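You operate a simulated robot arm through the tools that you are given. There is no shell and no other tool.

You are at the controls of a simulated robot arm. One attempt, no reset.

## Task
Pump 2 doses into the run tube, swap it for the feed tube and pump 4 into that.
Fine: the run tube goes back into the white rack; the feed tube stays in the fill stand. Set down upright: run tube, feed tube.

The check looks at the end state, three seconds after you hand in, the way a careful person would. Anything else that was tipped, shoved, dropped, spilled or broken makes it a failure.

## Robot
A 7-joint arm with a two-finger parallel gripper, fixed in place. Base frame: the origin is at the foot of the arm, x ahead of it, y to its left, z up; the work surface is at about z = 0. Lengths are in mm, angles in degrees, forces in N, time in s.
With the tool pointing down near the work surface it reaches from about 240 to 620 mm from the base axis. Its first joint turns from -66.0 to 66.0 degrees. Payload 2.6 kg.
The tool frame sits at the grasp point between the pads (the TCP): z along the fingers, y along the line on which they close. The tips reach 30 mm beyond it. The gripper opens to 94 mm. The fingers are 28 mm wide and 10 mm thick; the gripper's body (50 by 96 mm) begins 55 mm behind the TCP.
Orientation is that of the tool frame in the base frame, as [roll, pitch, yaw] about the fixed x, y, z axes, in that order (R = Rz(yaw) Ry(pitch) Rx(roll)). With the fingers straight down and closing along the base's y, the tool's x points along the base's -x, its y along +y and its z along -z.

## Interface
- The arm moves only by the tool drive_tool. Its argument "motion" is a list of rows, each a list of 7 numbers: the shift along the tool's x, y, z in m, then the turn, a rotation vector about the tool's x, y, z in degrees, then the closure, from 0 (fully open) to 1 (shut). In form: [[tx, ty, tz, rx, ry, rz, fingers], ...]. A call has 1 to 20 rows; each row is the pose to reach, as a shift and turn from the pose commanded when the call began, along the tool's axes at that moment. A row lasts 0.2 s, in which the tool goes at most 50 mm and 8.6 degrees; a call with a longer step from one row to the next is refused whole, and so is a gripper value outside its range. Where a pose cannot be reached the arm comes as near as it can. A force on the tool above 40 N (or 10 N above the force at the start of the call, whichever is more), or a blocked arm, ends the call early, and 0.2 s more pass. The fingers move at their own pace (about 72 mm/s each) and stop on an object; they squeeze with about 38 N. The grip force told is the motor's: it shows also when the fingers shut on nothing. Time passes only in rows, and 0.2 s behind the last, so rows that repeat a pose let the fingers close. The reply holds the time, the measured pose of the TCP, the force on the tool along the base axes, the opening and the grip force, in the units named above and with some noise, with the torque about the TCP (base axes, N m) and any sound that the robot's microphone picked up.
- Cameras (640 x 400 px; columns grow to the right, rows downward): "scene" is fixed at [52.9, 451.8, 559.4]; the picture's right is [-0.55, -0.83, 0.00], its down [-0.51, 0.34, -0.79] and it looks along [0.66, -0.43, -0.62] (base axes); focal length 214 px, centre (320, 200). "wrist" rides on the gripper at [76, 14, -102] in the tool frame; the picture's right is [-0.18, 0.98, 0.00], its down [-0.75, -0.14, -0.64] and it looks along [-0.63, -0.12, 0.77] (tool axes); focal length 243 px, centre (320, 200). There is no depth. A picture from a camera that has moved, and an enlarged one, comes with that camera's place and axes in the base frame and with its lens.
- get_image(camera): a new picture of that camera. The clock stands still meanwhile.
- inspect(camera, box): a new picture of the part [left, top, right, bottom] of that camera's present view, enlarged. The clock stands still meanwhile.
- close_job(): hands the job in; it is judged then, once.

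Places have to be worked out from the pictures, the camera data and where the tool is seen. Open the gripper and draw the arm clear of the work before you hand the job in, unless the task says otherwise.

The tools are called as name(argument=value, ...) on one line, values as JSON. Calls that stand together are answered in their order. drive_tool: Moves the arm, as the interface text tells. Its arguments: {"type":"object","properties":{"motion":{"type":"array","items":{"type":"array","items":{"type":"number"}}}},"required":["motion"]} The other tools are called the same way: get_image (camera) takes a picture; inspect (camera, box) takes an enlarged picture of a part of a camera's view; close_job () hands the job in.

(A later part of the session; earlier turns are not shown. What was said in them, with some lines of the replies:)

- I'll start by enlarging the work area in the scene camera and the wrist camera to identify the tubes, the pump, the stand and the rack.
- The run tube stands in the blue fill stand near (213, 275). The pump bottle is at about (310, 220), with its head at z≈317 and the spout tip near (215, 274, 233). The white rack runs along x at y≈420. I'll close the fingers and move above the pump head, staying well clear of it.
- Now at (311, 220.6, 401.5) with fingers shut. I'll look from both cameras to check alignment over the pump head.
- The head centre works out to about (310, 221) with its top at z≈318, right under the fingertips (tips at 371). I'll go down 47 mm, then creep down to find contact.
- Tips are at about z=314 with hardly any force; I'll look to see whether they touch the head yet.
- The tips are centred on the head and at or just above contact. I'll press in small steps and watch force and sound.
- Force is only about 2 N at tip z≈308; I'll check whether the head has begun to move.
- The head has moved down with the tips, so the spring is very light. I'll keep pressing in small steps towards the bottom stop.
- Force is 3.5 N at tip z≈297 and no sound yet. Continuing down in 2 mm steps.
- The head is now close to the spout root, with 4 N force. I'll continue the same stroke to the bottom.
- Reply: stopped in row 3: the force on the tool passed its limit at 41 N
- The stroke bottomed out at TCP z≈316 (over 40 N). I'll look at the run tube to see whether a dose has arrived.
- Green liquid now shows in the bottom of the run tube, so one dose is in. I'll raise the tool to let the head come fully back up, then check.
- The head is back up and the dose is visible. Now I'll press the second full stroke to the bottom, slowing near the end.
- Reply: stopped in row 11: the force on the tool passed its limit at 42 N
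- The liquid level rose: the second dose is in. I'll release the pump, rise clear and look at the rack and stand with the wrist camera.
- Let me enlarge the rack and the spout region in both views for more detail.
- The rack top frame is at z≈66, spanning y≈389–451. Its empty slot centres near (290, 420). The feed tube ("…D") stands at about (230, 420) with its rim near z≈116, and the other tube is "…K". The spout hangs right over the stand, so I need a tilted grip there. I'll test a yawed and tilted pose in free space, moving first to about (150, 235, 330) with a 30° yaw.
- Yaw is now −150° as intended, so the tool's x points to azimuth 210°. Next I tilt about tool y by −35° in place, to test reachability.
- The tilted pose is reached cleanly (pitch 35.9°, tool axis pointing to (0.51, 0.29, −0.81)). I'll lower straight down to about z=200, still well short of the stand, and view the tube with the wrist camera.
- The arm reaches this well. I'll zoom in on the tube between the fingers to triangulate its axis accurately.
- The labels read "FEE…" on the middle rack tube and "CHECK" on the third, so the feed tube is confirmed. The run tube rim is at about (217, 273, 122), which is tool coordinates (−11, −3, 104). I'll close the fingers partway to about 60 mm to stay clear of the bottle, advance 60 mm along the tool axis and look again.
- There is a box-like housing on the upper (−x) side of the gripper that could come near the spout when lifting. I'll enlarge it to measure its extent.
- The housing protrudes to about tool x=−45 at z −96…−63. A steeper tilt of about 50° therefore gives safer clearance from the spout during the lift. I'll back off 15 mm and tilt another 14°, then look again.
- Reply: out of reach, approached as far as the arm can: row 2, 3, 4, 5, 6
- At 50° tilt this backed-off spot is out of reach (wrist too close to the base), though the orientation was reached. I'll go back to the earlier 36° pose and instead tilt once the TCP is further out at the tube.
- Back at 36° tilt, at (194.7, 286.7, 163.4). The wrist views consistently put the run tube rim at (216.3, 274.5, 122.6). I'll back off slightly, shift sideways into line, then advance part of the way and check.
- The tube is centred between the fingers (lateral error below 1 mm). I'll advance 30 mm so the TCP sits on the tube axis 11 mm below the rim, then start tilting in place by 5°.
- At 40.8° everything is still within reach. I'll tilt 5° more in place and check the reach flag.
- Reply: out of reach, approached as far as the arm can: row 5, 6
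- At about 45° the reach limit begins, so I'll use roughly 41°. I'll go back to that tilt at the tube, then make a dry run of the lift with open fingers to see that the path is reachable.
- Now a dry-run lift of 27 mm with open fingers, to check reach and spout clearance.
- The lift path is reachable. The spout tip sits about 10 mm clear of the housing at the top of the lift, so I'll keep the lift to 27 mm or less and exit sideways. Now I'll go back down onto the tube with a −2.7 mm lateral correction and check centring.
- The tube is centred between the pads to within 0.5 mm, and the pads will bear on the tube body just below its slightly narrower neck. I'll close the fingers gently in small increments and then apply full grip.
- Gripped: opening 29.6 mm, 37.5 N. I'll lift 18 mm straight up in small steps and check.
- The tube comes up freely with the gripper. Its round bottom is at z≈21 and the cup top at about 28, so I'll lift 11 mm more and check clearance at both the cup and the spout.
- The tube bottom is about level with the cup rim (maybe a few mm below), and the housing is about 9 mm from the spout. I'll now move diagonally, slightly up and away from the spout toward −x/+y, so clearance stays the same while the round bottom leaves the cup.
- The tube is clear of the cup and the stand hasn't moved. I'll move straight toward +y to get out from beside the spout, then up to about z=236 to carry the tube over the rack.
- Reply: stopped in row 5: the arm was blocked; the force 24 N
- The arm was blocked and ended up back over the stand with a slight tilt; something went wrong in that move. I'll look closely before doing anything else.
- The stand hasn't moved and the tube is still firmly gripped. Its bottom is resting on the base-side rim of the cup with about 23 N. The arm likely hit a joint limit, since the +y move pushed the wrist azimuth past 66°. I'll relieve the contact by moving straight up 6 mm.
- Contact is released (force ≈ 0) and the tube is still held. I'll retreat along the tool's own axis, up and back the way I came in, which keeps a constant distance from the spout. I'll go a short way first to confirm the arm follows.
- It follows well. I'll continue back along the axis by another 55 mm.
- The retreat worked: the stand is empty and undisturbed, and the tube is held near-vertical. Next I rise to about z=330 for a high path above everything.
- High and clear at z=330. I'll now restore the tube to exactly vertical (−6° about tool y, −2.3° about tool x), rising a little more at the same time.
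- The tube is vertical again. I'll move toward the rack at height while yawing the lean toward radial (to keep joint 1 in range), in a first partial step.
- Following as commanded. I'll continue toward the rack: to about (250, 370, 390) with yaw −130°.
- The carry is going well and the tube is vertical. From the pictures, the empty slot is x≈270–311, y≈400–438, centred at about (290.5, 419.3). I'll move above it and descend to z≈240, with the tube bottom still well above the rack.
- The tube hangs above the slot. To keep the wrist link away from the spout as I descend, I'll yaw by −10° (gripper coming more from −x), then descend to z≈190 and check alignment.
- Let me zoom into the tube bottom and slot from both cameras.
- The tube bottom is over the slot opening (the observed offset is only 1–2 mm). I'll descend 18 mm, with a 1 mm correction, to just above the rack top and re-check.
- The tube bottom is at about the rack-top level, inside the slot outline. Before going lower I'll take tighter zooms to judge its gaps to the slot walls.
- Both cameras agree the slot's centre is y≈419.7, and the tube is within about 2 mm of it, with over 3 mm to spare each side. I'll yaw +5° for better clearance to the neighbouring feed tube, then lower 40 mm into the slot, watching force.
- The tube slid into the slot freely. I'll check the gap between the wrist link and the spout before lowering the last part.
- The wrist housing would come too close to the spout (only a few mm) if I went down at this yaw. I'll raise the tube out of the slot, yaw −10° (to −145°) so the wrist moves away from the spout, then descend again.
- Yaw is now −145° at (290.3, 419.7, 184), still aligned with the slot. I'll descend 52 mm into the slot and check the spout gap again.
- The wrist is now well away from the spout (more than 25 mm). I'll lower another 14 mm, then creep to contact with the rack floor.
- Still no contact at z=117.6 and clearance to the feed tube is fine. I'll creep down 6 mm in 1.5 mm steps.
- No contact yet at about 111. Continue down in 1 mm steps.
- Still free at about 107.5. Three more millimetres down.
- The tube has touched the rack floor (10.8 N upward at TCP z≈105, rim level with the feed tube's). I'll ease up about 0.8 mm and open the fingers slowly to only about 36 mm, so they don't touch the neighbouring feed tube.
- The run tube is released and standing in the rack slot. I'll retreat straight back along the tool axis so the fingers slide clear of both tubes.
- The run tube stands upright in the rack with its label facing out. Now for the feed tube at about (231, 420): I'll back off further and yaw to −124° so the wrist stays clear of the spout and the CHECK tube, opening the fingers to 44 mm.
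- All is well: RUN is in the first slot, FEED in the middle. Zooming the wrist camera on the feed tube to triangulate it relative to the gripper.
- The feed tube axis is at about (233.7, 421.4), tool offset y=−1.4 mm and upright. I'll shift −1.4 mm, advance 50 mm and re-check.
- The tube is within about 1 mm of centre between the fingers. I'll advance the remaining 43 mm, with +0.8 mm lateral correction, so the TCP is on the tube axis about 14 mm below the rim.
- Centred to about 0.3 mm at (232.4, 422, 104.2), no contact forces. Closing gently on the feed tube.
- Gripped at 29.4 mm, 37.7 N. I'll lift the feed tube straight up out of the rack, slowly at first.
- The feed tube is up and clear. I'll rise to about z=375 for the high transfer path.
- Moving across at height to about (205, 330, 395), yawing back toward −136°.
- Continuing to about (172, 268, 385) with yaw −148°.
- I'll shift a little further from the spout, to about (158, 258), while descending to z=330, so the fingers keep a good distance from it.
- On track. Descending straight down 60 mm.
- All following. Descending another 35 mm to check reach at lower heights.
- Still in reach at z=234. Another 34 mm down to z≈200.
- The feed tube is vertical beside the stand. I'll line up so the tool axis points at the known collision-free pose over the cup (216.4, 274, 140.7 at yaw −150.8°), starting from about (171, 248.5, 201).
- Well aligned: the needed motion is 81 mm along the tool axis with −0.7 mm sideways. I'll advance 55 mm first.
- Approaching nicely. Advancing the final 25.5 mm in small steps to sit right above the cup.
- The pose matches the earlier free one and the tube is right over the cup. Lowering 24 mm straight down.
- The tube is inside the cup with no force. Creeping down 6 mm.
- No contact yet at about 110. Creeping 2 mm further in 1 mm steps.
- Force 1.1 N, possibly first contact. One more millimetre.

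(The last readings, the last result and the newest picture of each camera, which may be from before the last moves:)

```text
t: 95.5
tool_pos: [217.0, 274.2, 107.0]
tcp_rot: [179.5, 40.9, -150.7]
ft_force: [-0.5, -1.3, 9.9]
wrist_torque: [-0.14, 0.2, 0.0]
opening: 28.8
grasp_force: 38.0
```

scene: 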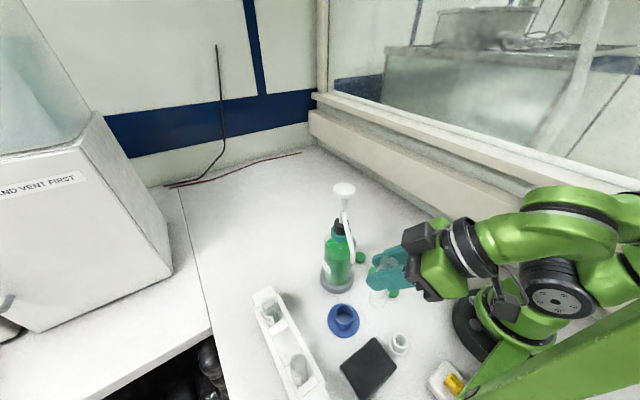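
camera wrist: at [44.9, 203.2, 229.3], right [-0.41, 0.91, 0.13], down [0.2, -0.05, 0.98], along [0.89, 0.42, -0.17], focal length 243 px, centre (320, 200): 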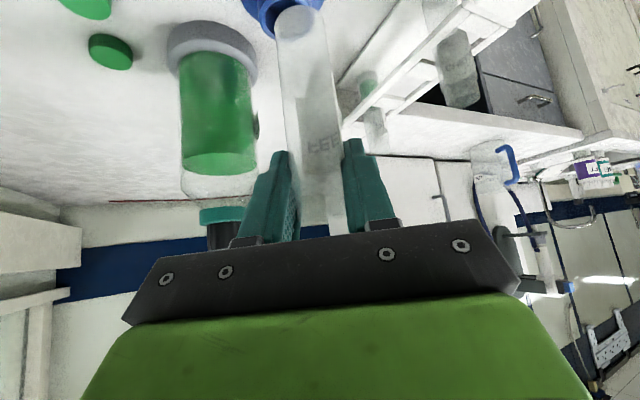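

The tube is seated (9.9 N on the stand floor). I'll ease up 0.7 mm and open slowly to about 50 mm.

drive_tool(motion=[[-0.0003, 0, -0.0003, 0, 0, 0, 1], [-0.0005, 0, -0.0005, 0, 0, 0, 1], [-0.0005, 0, -0.0005, 0, 0, 0, 0.7], [-0.0005, 0, -0.0005, 0, 0, 0, 0.68], [-0.0005, 0, -0.0005, 0, 0, 0, 0.67], [-0.0005, 0, -0.0005, 0, 0, 0, 0.655], [-0.0005, 0, -0.0005, 0, 0, 0, 0.63], [-0.0005, 0, -0.0005, 0, 0, 0, 0.58], [-0.0005, 0, -0.0005, 0, 0, 0, 0.52], [-0.0005, 0, -0.0005, 0, 0, 0, 0.47], [-0.0005, 0, -0.0005, 0, 0, 0, 0.47]])

inspect(camera="wrist", box=[230, 0, 410, 240])

inspect(camera="scene", box=[320, 230, 400, 340])

```text
t: 97.9
tool_pos: [216.8, 273.4, 109.0]
tcp_rot: [179.6, 40.9, -150.6]
ft_force: [0.2, -0.5, -0.4]
wrist_torque: [0.0, 0.02, 0.02]
opening: 49.5
grasp_force: 0.1
```

```text
1.67 times, centred on (320, 120) of wrist
camera zoom: at [101.8, 224.3, 136.3], right [-0.36, 0.92, 0.13], down [0.2, -0.05, 0.98], along [0.91, 0.38, -0.17], focal length 404 px, centre (320, 333)
```

zoom: 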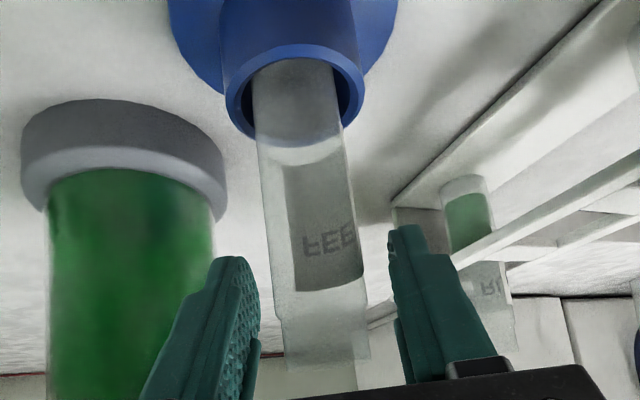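

```text
3.64 times, centred on (360, 285) of scene
camera zoom: at [52.9, 451.8, 559.4], right [-0.55, -0.83, 0.0], down [-0.51, 0.34, -0.79], along [0.66, -0.43, -0.62], focal length 780 px, centre (174, -109)
```

zoom: 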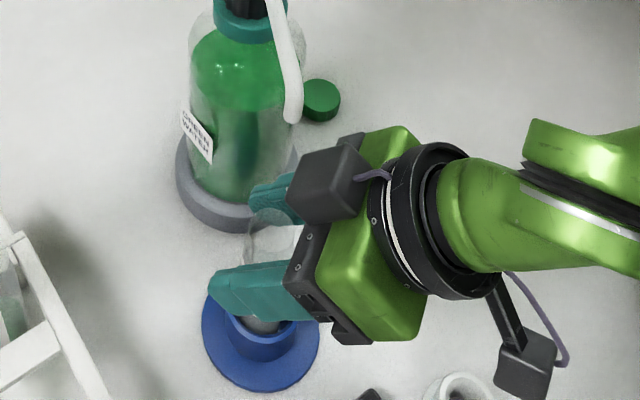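

The feed tube stands upright in the fill stand. I'll retreat straight back along the tool axis to clear it.

drive_tool(motion=[[0, 0, -0.006, 0, 0, 0, 0.47], [0, 0, -0.014, 0, 0, 0, 0.47], [0, 0, -0.024, 0, 0, 0, 0.47], [0, 0, -0.034, 0, 0, 0, 0.47], [0, 0, -0.044, 0, 0, 0, 0.47], [0, 0, -0.054, 0, 0, 0, 0.47], [0, 0, -0.064, 0, 0, 0, 0.47], [0, 0, -0.074, 0, 0, 0, 0.47], [0, 0, -0.074, 0, 0, 0, 0.47]])

inspect(camera="scene", box=[310, 220, 450, 340])

```text
t: 99.9
tool_pos: [177.5, 261.0, 169.4]
tcp_rot: [179.6, 40.9, -150.7]
ft_force: [-0.3, -0.4, 0.1]
wrist_torque: [-0.03, -0.02, -0.02]
opening: 49.8
grasp_force: 0.0
out of reach, approached as far as the arm can: row 4, 5, 6, 7, 8, 9
```

```text
3.33 times, centred on (380, 280) of scene
camera zoom: at [52.9, 451.8, 559.4], right [-0.55, -0.83, 0.0], down [-0.51, 0.34, -0.79], along [0.66, -0.43, -0.62], focal length 715 px, centre (120, -67)
```

zoom: 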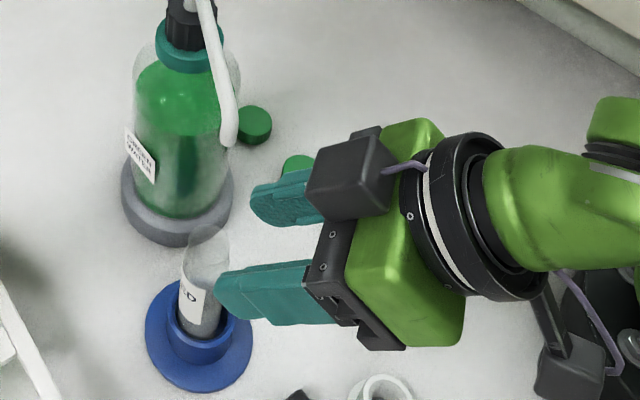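

The arm drifted about 8 mm sideways near its reach limit during that retreat, though forces stayed at zero. I'll check the feed tube and stand closely.

inspect(camera="scene", box=[310, 270, 380, 340])

get_image(camera="wrist")

inspect(camera="wrist", box=[200, 0, 400, 200])

```text
5.71 times, centred on (345, 305) of scene
camera zoom: at [52.9, 451.8, 559.4], right [-0.55, -0.83, 0.0], down [-0.51, 0.34, -0.79], along [0.66, -0.43, -0.62], focal length 1226 px, centre (177, -400)
```

zoom: 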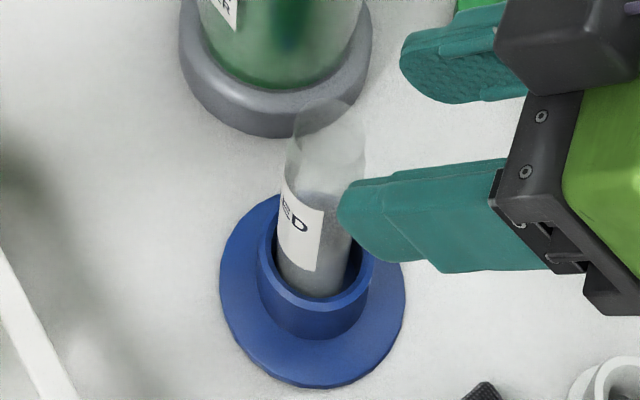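

```text
taken
camera wrist: at [63.0, 211.0, 198.0], right [-0.36, 0.92, 0.13], down [0.2, -0.05, 0.98], along [0.91, 0.38, -0.17], focal length 243 px, centre (320, 200)
```

wrist: 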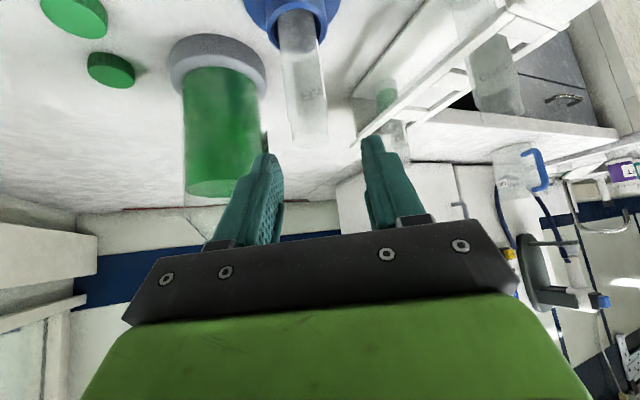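

```text
2.00 times, centred on (300, 100) of wrist
camera zoom: at [63.0, 211.0, 198.0], right [-0.36, 0.92, 0.13], down [0.2, -0.05, 0.98], along [0.91, 0.38, -0.17], focal length 485 px, centre (360, 400)
```

zoom: 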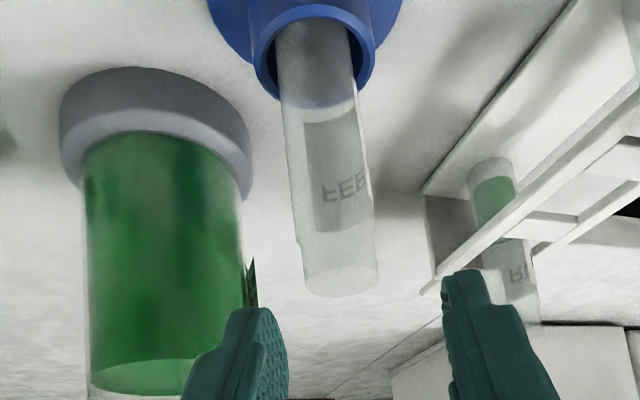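

The feed tube is upright and centred in the stand; nothing was touched. I'll move back and up along the previously reachable corridor to z≈330.

drive_tool(motion=[[-0.0048, 0.002, -0.0117, 0, 0, 0, 0.47], [-0.0072, 0.0045, -0.0255, 0, 0, 0, 0.47], [-0.0096, 0.0071, -0.0393, 0, 0, 0, 0.47], [-0.0213, 0.0072, -0.0528, 0, 0, 0, 0.47], [-0.033, 0.0073, -0.0663, 0, 0, 0, 0.47], [-0.0447, 0.0074, -0.0798, 0, 0, 0, 0.47], [-0.0564, 0.0075, -0.0933, 0, 0, 0, 0.47], [-0.0681, 0.0076, -0.1068, 0, 0, 0, 0.47], [-0.0798, 0.0077, -0.1203, 0, 0, 0, 0.47], [-0.0915, 0.0077, -0.1338, 0, 0, 0, 0.47], [-0.0915, 0.0077, -0.1338, 0, 0, 0, 0.47]])

```text
t: 102.3
tool_pos: [159.6, 257.3, 331.9]
tcp_rot: [179.6, 40.9, -150.6]
ft_force: [0.6, 0.0, 0.1]
wrist_torque: [0.02, 0.02, -0.03]
opening: 49.6
grasp_force: 0.1
```

Clear at (160, 257, 332). Next, rise to z≈420 while untilting the tool back to vertical and closing the fingers for pressing.

drive_tool(motion=[[-0.0098, 0, -0.0113, 0, 6.8, 0, 0.6], [-0.0196, 0, -0.0226, 0, 13.6, 0, 0.75], [-0.0295, 0, -0.034, 0, 20.4, 0, 0.9], [-0.0393, 0, -0.0453, 0, 27.2, 0, 1], [-0.0491, 0, -0.0567, 0, 34, 0, 1], [-0.0589, 0, -0.068, 0, 40.9, 0, 1], [-0.0589, 0, -0.068, 0, 40.9, 0, 1]])

```text
t: 103.9
tool_pos: [158.5, 256.8, 420.4]
tcp_rot: [179.7, 0.1, -150.4]
ft_force: [0.1, 0.4, 0.1]
wrist_torque: [0.0, -0.01, -0.01]
opening: 0.0
grasp_force: 33.4
```

Tool is vertical at z=420. Now over to the pump head at (309.8, 222.3), yawing back to 180°.

drive_tool(motion=[[-0.0144, -0.0131, 0, 0, 0, 3.7, 1], [-0.0287, -0.0262, 0, 0, 0, 7.4, 1], [-0.0431, -0.0392, 0, 0, 0, 11.1, 1], [-0.0574, -0.0523, 0, 0, 0, 14.8, 1], [-0.0718, -0.0654, 0, 0, 0, 18.5, 1], [-0.0861, -0.0785, 0.005, 0, 0, 22.2, 1], [-0.1005, -0.0915, 0.012, 0, 0, 25.9, 1], [-0.1148, -0.1046, 0.02, 0, 0, 29.6, 1], [-0.1148, -0.1046, 0.02, 0, 0, 29.6, 1]])

get_image(camera="scene")

get_image(camera="wrist")

```text
t: 105.9
tool_pos: [311.2, 222.7, 400.9]
tcp_rot: [179.7, -0.1, 179.9]
ft_force: [0.1, 0.1, 0.4]
wrist_torque: [-0.02, 0.03, -0.04]
opening: 0.0
grasp_force: 33.3
```

```text
taken
```

scene: 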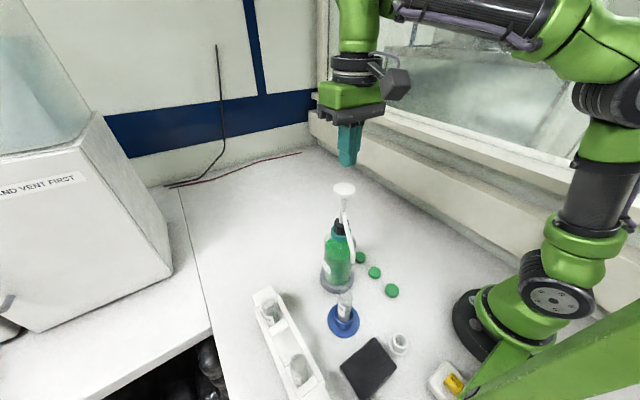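

```text
taken
camera wrist: at [235.5, 235.8, 503.8], right [0.18, 0.98, 0.01], down [0.76, -0.15, 0.64], along [0.63, -0.11, -0.77], focal length 243 px, centre (320, 200)
```

wrist: 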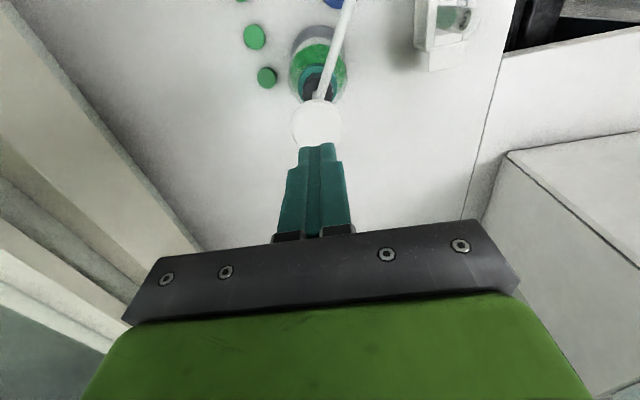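

Back over the pump head as before. I'll check that the feed tube is upright under the spout before pumping.

inspect(camera="scene", box=[300, 240, 390, 345])

inspect(camera="scene", box=[240, 275, 340, 400])

inspect(camera="wrist", box=[230, 0, 490, 150])

```text
3.81 times, centred on (345, 292) of scene
camera zoom: at [52.9, 451.8, 559.4], right [-0.55, -0.83, 0.0], down [-0.51, 0.34, -0.79], along [0.66, -0.43, -0.62], focal length 817 px, centre (225, -152)
```

zoom: 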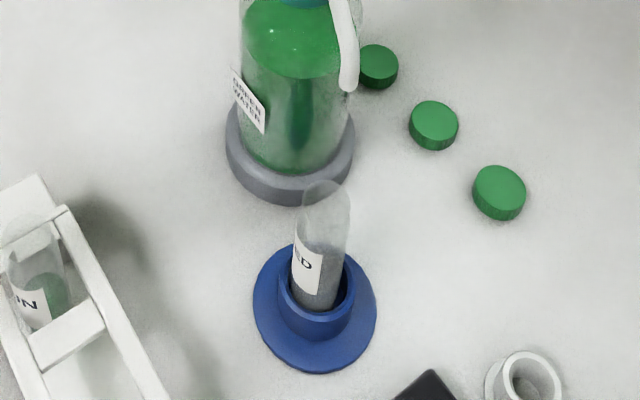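

```text
3.20 times, centred on (290, 338) of scene
camera zoom: at [52.9, 451.8, 559.4], right [-0.55, -0.83, 0.0], down [-0.51, 0.34, -0.79], along [0.66, -0.43, -0.62], focal length 686 px, centre (416, -240)
```

zoom: 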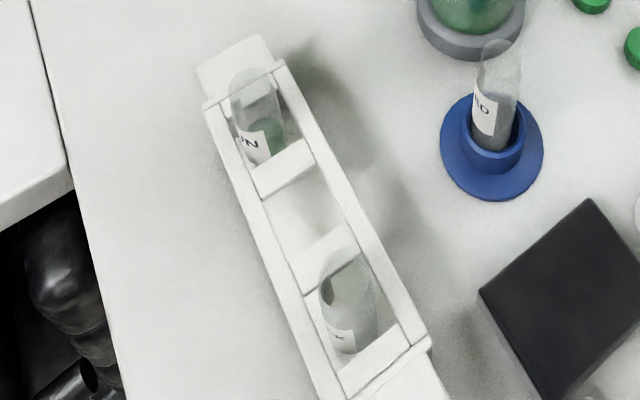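

```text
2.46 times, centred on (360, 75) of wrist
camera zoom: at [235.5, 235.8, 503.8], right [0.18, 0.98, 0.01], down [0.76, -0.15, 0.64], along [0.63, -0.11, -0.77], focal length 597 px, centre (222, 508)
```

zoom: 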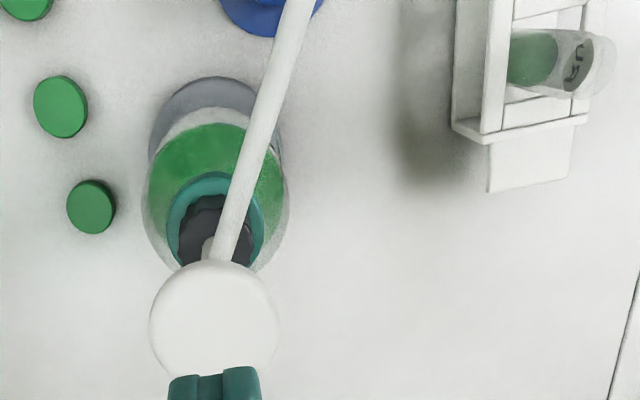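

Everything is in order: FEED is upright under the spout and RUN is upright in the rack. Pressing stroke 1 of 4 for the feed tube.

drive_tool(motion=[[0.001, -0.0003, 0.02, 0, 0, 0, 1], [0.001, -0.0003, 0.038, 0, 0, 0, 1], [0.001, -0.0003, 0.046, 0, 0, 0, 1], [0.001, -0.0003, 0.053, 0, 0, 0, 1], [0.001, -0.0003, 0.059, 0, 0, 0, 1], [0.001, -0.0003, 0.065, 0, 0, 0, 1], [0.001, -0.0003, 0.071, 0, 0, 0, 1], [0.001, -0.0003, 0.076, 0, 0, 0, 1], [0.001, -0.0003, 0.08, 0, 0, 0, 1], [0.001, -0.0003, 0.083, 0, 0, 0, 1], [0.001, -0.0003, 0.085, 0, 0, 0, 1], [0.001, -0.0003, 0.087, 0, 0, 0, 1], [0.001, -0.0003, 0.089, 0, 0, 0, 1], [0.001, -0.0003, 0.091, 0, 0, 0, 1]])

inspect(camera="scene", box=[310, 280, 380, 340])

```text
t: 108.7
tool_pos: [308.9, 223.3, 316.6]
tcp_rot: [179.3, 0.4, 180.0]
ft_force: [-3.8, -5.2, 15.0]
wrist_torque: [-0.18, 0.32, 0.03]
opening: 0.0
grasp_force: 33.3
stopped in row 13: the force on the tool passed its limit at 43 N (the readings are from after the stop); the commanded pose is now the measured one
```

```text
6.67 times, centred on (345, 310) of scene
camera zoom: at [52.9, 451.7, 559.4], right [-0.55, -0.83, 0.0], down [-0.51, 0.34, -0.79], along [0.66, -0.43, -0.62], focal length 1430 px, centre (153, -533)
```

zoom: 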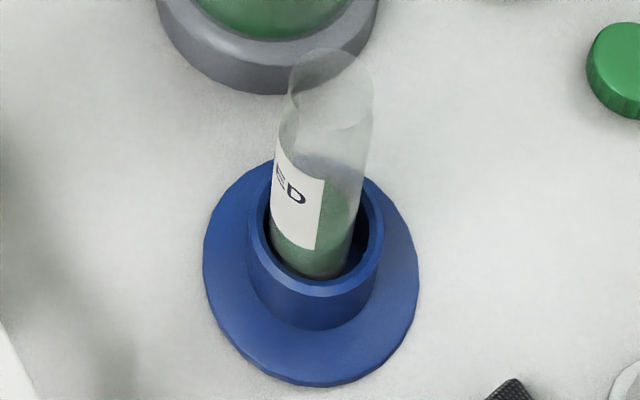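

The first dose is in the feed tube. I'll release the pump fully (back up to z≈358), letting the head return.

drive_tool(motion=[[0, 0, -0.01, 0, 0, 0, 1], [0, 0, -0.02, 0, 0, 0, 1], [0, 0, -0.03, 0, 0, 0, 1], [0, 0, -0.042, 0, 0, 0, 1], [0, 0, -0.042, 0, 0, 0, 1], [0, 0, -0.042, 0, 0, 0, 1]])

inspect(camera="scene", box=[280, 130, 440, 230])

```text
t: 110.1
tool_pos: [309.5, 221.3, 356.0]
tcp_rot: [179.5, 0.1, 179.9]
ft_force: [0.1, 0.3, 1.1]
wrist_torque: [0.01, 0.03, -0.02]
opening: 0.0
grasp_force: 32.3
```

```text
4.00 times, centred on (360, 180) of scene
camera zoom: at [52.9, 451.8, 559.4], right [-0.55, -0.83, 0.0], down [-0.51, 0.34, -0.79], along [0.66, -0.43, -0.62], focal length 858 px, centre (160, 280)
```

zoom: 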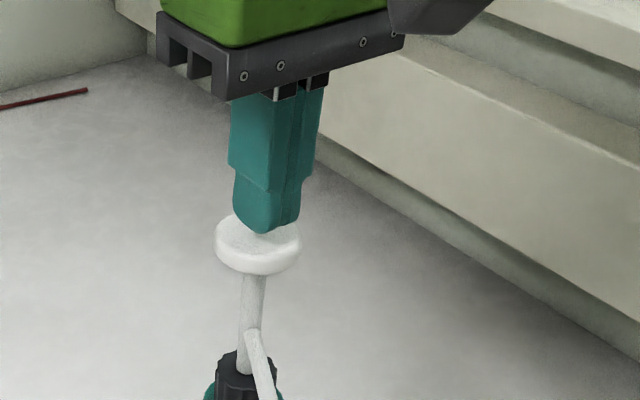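

The head is fully back up and the tips are clear above it. Stroke 2 of 4.

drive_tool(motion=[[0, 0.0005, 0.008, 0, 0, 0, 1], [0, 0.0005, 0.014, 0, 0, 0, 1], [0, 0.0005, 0.02, 0, 0, 0, 1], [0, 0.0005, 0.026, 0, 0, 0, 1], [0, 0.0005, 0.031, 0, 0, 0, 1], [0, 0.0005, 0.035, 0, 0, 0, 1], [0, 0.0005, 0.038, 0, 0, 0, 1], [0, 0.0005, 0.04, 0, 0, 0, 1], [0, 0.0005, 0.042, 0, 0, 0, 1], [0, 0.0005, 0.044, 0, 0, 0, 1], [0, 0.0005, 0.046, 0, 0, 0, 1]])

inspect(camera="scene", box=[310, 280, 380, 340])

```text
t: 112.4
tool_pos: [309.1, 223.4, 315.6]
tcp_rot: [179.3, 0.6, 179.6]
ft_force: [-4.8, -4.7, 14.6]
wrist_torque: [-0.19, 0.32, 0.08]
opening: 0.0
grasp_force: 33.2
stopped in row 11: the force on the tool passed its limit at 43 N (the readings are from after the stop); the commanded pose is now the measured one
```

```text
6.67 times, centred on (345, 310) of scene
camera zoom: at [52.9, 451.7, 559.4], right [-0.55, -0.83, 0.0], down [-0.51, 0.34, -0.79], along [0.66, -0.43, -0.62], focal length 1430 px, centre (153, -533)
```

zoom: 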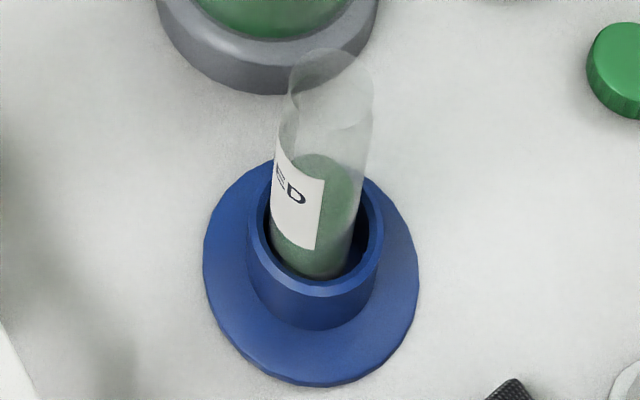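

The second dose is in (the level is now the same as the run tube's). Releasing the pump.

drive_tool(motion=[[0, 0, -0.01, 0, 0, 0, 1], [0, 0, -0.02, 0, 0, 0, 1], [0, 0, -0.03, 0, 0, 0, 1], [0, 0, -0.042, 0, 0, 0, 1], [0, 0, -0.042, 0, 0, 0, 1], [0, 0, -0.042, 0, 0, 0, 1]])

inspect(camera="scene", box=[280, 130, 440, 230])

```text
t: 113.8
tool_pos: [308.6, 222.2, 356.9]
tcp_rot: [179.3, 0.5, 179.8]
ft_force: [-0.3, 0.0, 0.1]
wrist_torque: [0.02, 0.01, 0.05]
opening: 0.0
grasp_force: 32.9
```

```text
4.00 times, centred on (360, 180) of scene
camera zoom: at [52.9, 451.8, 559.4], right [-0.55, -0.83, 0.0], down [-0.51, 0.34, -0.79], along [0.66, -0.43, -0.62], focal length 858 px, centre (160, 280)
```

zoom: 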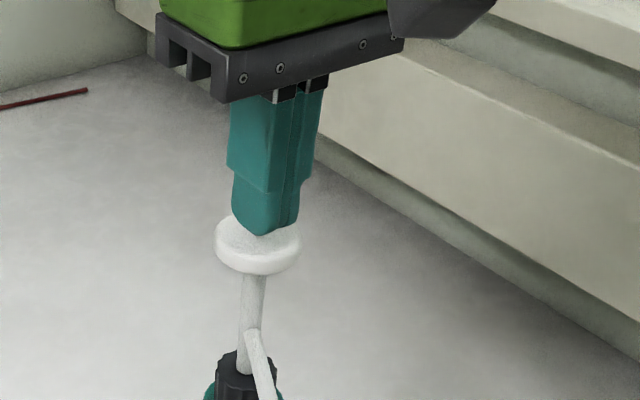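

Head is up again, tips centred. Stroke 3 of 4, with a 1 mm correction back to x≈310.

drive_tool(motion=[[-0.001, 0, 0.008, 0.3, -0.3, 0, 1], [-0.001, 0, 0.014, 0.5, -0.4, 0, 1], [-0.001, 0, 0.02, 0.5, -0.4, 0, 1], [-0.001, 0, 0.026, 0.5, -0.4, 0, 1], [-0.001, 0, 0.031, 0.5, -0.4, 0, 1], [-0.001, 0, 0.035, 0.5, -0.4, 0, 1], [-0.001, 0, 0.038, 0.5, -0.4, 0, 1], [-0.001, 0, 0.04, 0.5, -0.4, 0, 1], [-0.001, 0, 0.042, 0.5, -0.4, 0, 1], [-0.001, 0, 0.044, 0.5, -0.4, 0, 1], [-0.001, 0, 0.046, 0.5, -0.4, 0, 1]])

inspect(camera="scene", box=[310, 280, 380, 340])

```text
t: 116.2
tool_pos: [310.3, 223.7, 315.9]
tcp_rot: [179.3, 1.3, 179.6]
ft_force: [-5.1, -5.0, 14.8]
wrist_torque: [-0.14, 0.36, 0.04]
opening: 0.0
grasp_force: 33.4
stopped in row 11: the force on the tool passed its limit at 43 N (the readings are from after the stop); the commanded pose is now the measured one
```

```text
6.67 times, centred on (345, 310) of scene
camera zoom: at [52.9, 451.7, 559.4], right [-0.55, -0.83, 0.0], down [-0.51, 0.34, -0.79], along [0.66, -0.43, -0.62], focal length 1430 px, centre (153, -533)
```

zoom: 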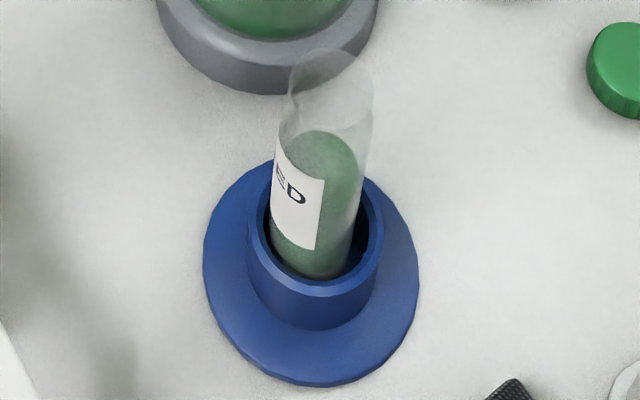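

The third dose is in. Releasing the pump again.

drive_tool(motion=[[0, 0, -0.01, 0, 0, 0, 1], [0, 0, -0.02, 0, 0, 0, 1], [0, 0, -0.03, 0, 0, 0, 1], [0, 0, -0.042, 0, 0, 0, 1], [0, 0, -0.042, 0, 0, 0, 1], [0, 0, -0.042, 0, 0, 0, 1]])

inspect(camera="scene", box=[280, 130, 440, 230])

```text
t: 117.6
tool_pos: [309.4, 223.3, 356.8]
tcp_rot: [179.6, 1.3, 179.7]
ft_force: [0.6, 0.1, 0.6]
wrist_torque: [0.01, -0.03, 0.01]
opening: 0.0
grasp_force: 33.1
```

```text
4.00 times, centred on (360, 180) of scene
camera zoom: at [52.9, 451.8, 559.4], right [-0.55, -0.83, 0.0], down [-0.51, 0.34, -0.79], along [0.66, -0.43, -0.62], focal length 858 px, centre (160, 280)
```

zoom: 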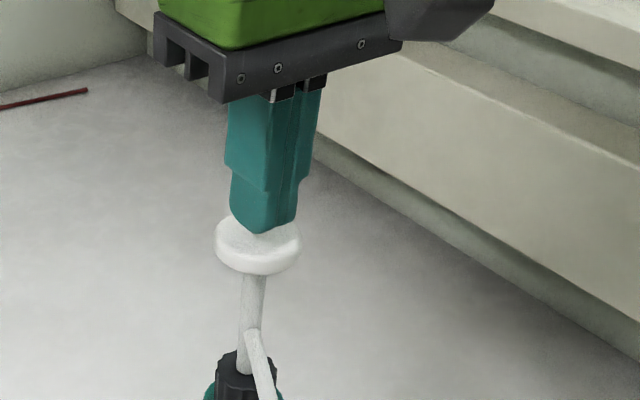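

Head is back up. Stroke 4 of 4 (also correcting a 1.2° tool tilt).

drive_tool(motion=[[0, -0.0008, 0.006, 0.2, 0.6, 0, 1], [0, -0.0008, 0.01, 0.4, 1.2, 0, 1], [0, -0.0008, 0.016, 0.4, 1.2, 0, 1], [0, -0.0008, 0.022, 0.4, 1.2, 0, 1], [0, -0.0008, 0.028, 0.4, 1.2, 0, 1], [0, -0.0008, 0.033, 0.4, 1.2, 0, 1], [0, -0.0008, 0.037, 0.4, 1.2, 0, 1], [0, -0.0008, 0.04, 0.4, 1.2, 0, 1], [0, -0.0008, 0.042, 0.4, 1.2, 0, 1], [0, -0.0008, 0.044, 0.4, 1.2, 0, 1], [0, -0.0008, 0.046, 0.4, 1.2, 0, 1]])

inspect(camera="scene", box=[310, 280, 380, 340])

```text
t: 120.0
tool_pos: [309.2, 223.2, 316.4]
tcp_rot: [179.6, 0.4, 179.4]
ft_force: [-4.2, -4.9, 13.8]
wrist_torque: [-0.13, 0.28, 0.06]
opening: 0.1
grasp_force: 33.5
stopped in row 11: the force on the tool passed its limit at 43 N (the readings are from after the stop); the commanded pose is now the measured one
```

```text
6.67 times, centred on (345, 310) of scene
camera zoom: at [52.9, 451.7, 559.4], right [-0.55, -0.83, 0.0], down [-0.51, 0.34, -0.79], along [0.66, -0.43, -0.62], focal length 1430 px, centre (153, -533)
```

zoom: 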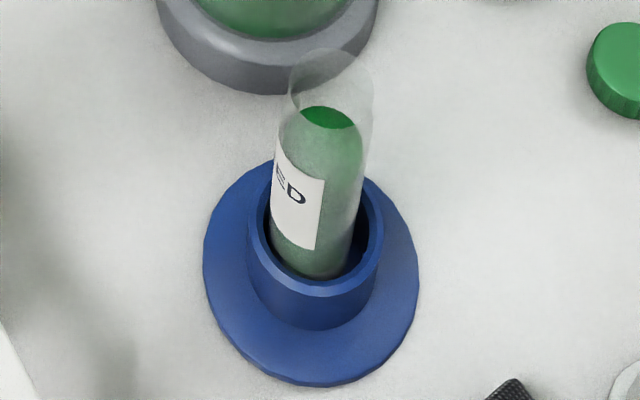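

Four doses are in the feed tube with no spill. I'll release the pump, rise, open the gripper and draw back to the start area.

drive_tool(motion=[[0, 0, -0.01, 0, 0, 0, 1], [0, 0, -0.02, 0, 0, 0, 1], [0, 0, -0.035, 0, 0, 0, 1], [0, 0, -0.06, 0, 0, 0, 1], [0, 0, -0.095, 0, 0, 0, 1], [0, 0, -0.13, 0, 0, 0, 1], [0.02, -0.005, -0.15, 0, 0, 0, 0.7], [0.05, -0.012, -0.15, 0, 0, 0, 0.3], [0.08, -0.018, -0.15, 0, 0, 0, 0], [0.095, -0.021, -0.15, 0, 0, 0, 0], [0.095, -0.021, -0.15, 0, 0, 0, 0]])

get_image(camera="scene")

inspect(camera="scene", box=[240, 170, 440, 295])

inspect(camera="scene", box=[240, 275, 440, 400])

inspect(camera="wrist", box=[250, 0, 490, 200])

```text
t: 122.4
tool_pos: [213.1, 201.8, 463.5]
tcp_rot: [179.8, 0.2, 179.6]
ft_force: [0.6, 0.0, -0.7]
wrist_torque: [0.02, -0.04, -0.01]
opening: 93.8
grasp_force: 0.0
```

```text
taken
```

scene: 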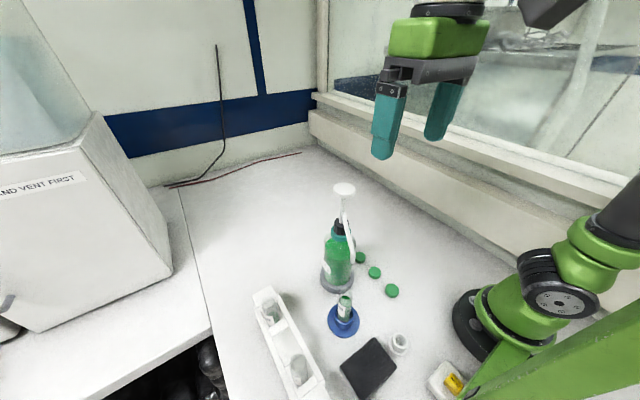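

```text
3.20 times, centred on (340, 232) of scene
camera zoom: at [52.9, 451.8, 559.4], right [-0.55, -0.83, 0.0], down [-0.51, 0.34, -0.79], along [0.66, -0.43, -0.62], focal length 686 px, centre (256, 96)
```

zoom: 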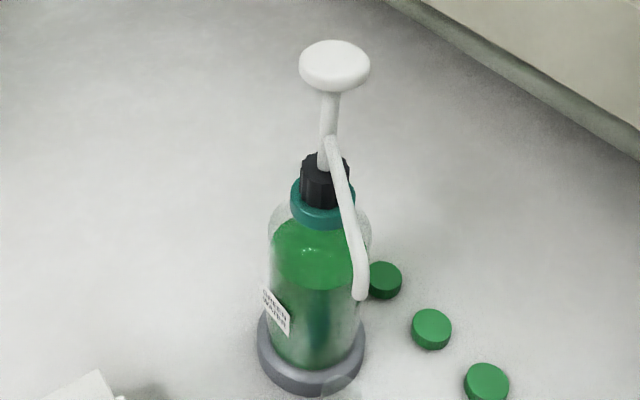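

```text
3.20 times, centred on (340, 338) of scene
camera zoom: at [52.9, 451.8, 559.4], right [-0.55, -0.83, 0.0], down [-0.51, 0.34, -0.79], along [0.66, -0.43, -0.62], focal length 686 px, centre (256, -240)
```

zoom: 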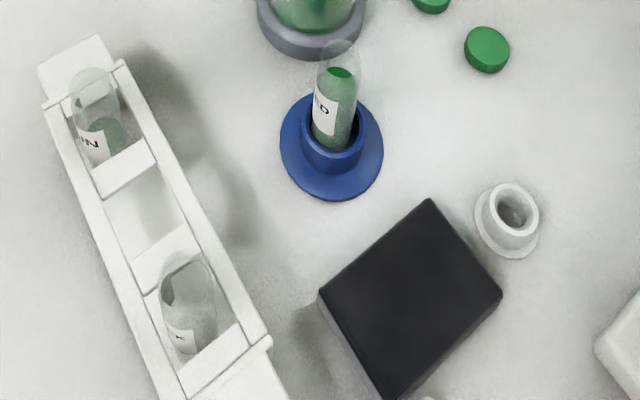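

```text
2.00 times, centred on (370, 100) of wrist
camera zoom: at [137.4, 216.0, 567.0], right [0.19, 0.98, 0.01], down [0.75, -0.15, 0.65], along [0.63, -0.12, -0.76], focal length 485 px, centre (220, 400)
```

zoom: 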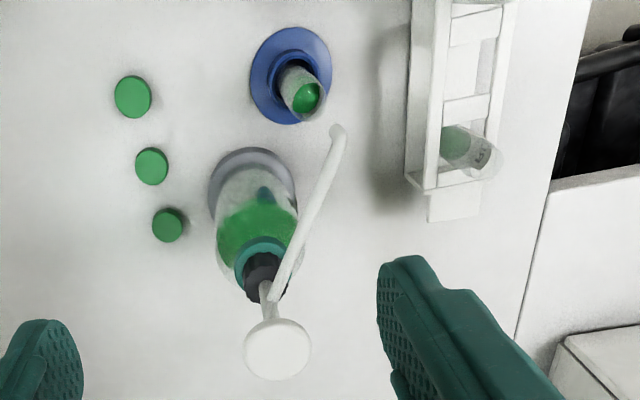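

Final state:
- **Run tube:** two doses, upright in the white rack.
- **Feed tube:** four doses, upright in the fill stand under the spout.
- **Everything else:** rack, stand, bottle, caps, box and cup are all where they started.

The gripper is open and the arm is clear, so I'm handing in.

close_job()

```text
The job is handed in.
```

The job is handed in. The run tube has 2 doses and stands upright in the white rack. The feed tube has 4 doses and stands upright in the fill stand under the spout.

- **Contact with the stand:** while I was carrying the run tube away, the arm was blocked. The tube's bottom was pressed onto the rim of the stand's cup with about 23 N. I backed off straight away, and in the pictures the stand had not moved, the tube was intact and nothing was spilled.
- **Run tube's slot:** it went into the empty end slot. The feed tube's old middle slot is now empty.

In the last pictures the bottle, caps, rack, stand, black box, white cup and the CHECK tube were all where they started. The gripper is open and the arm is drawn clear.
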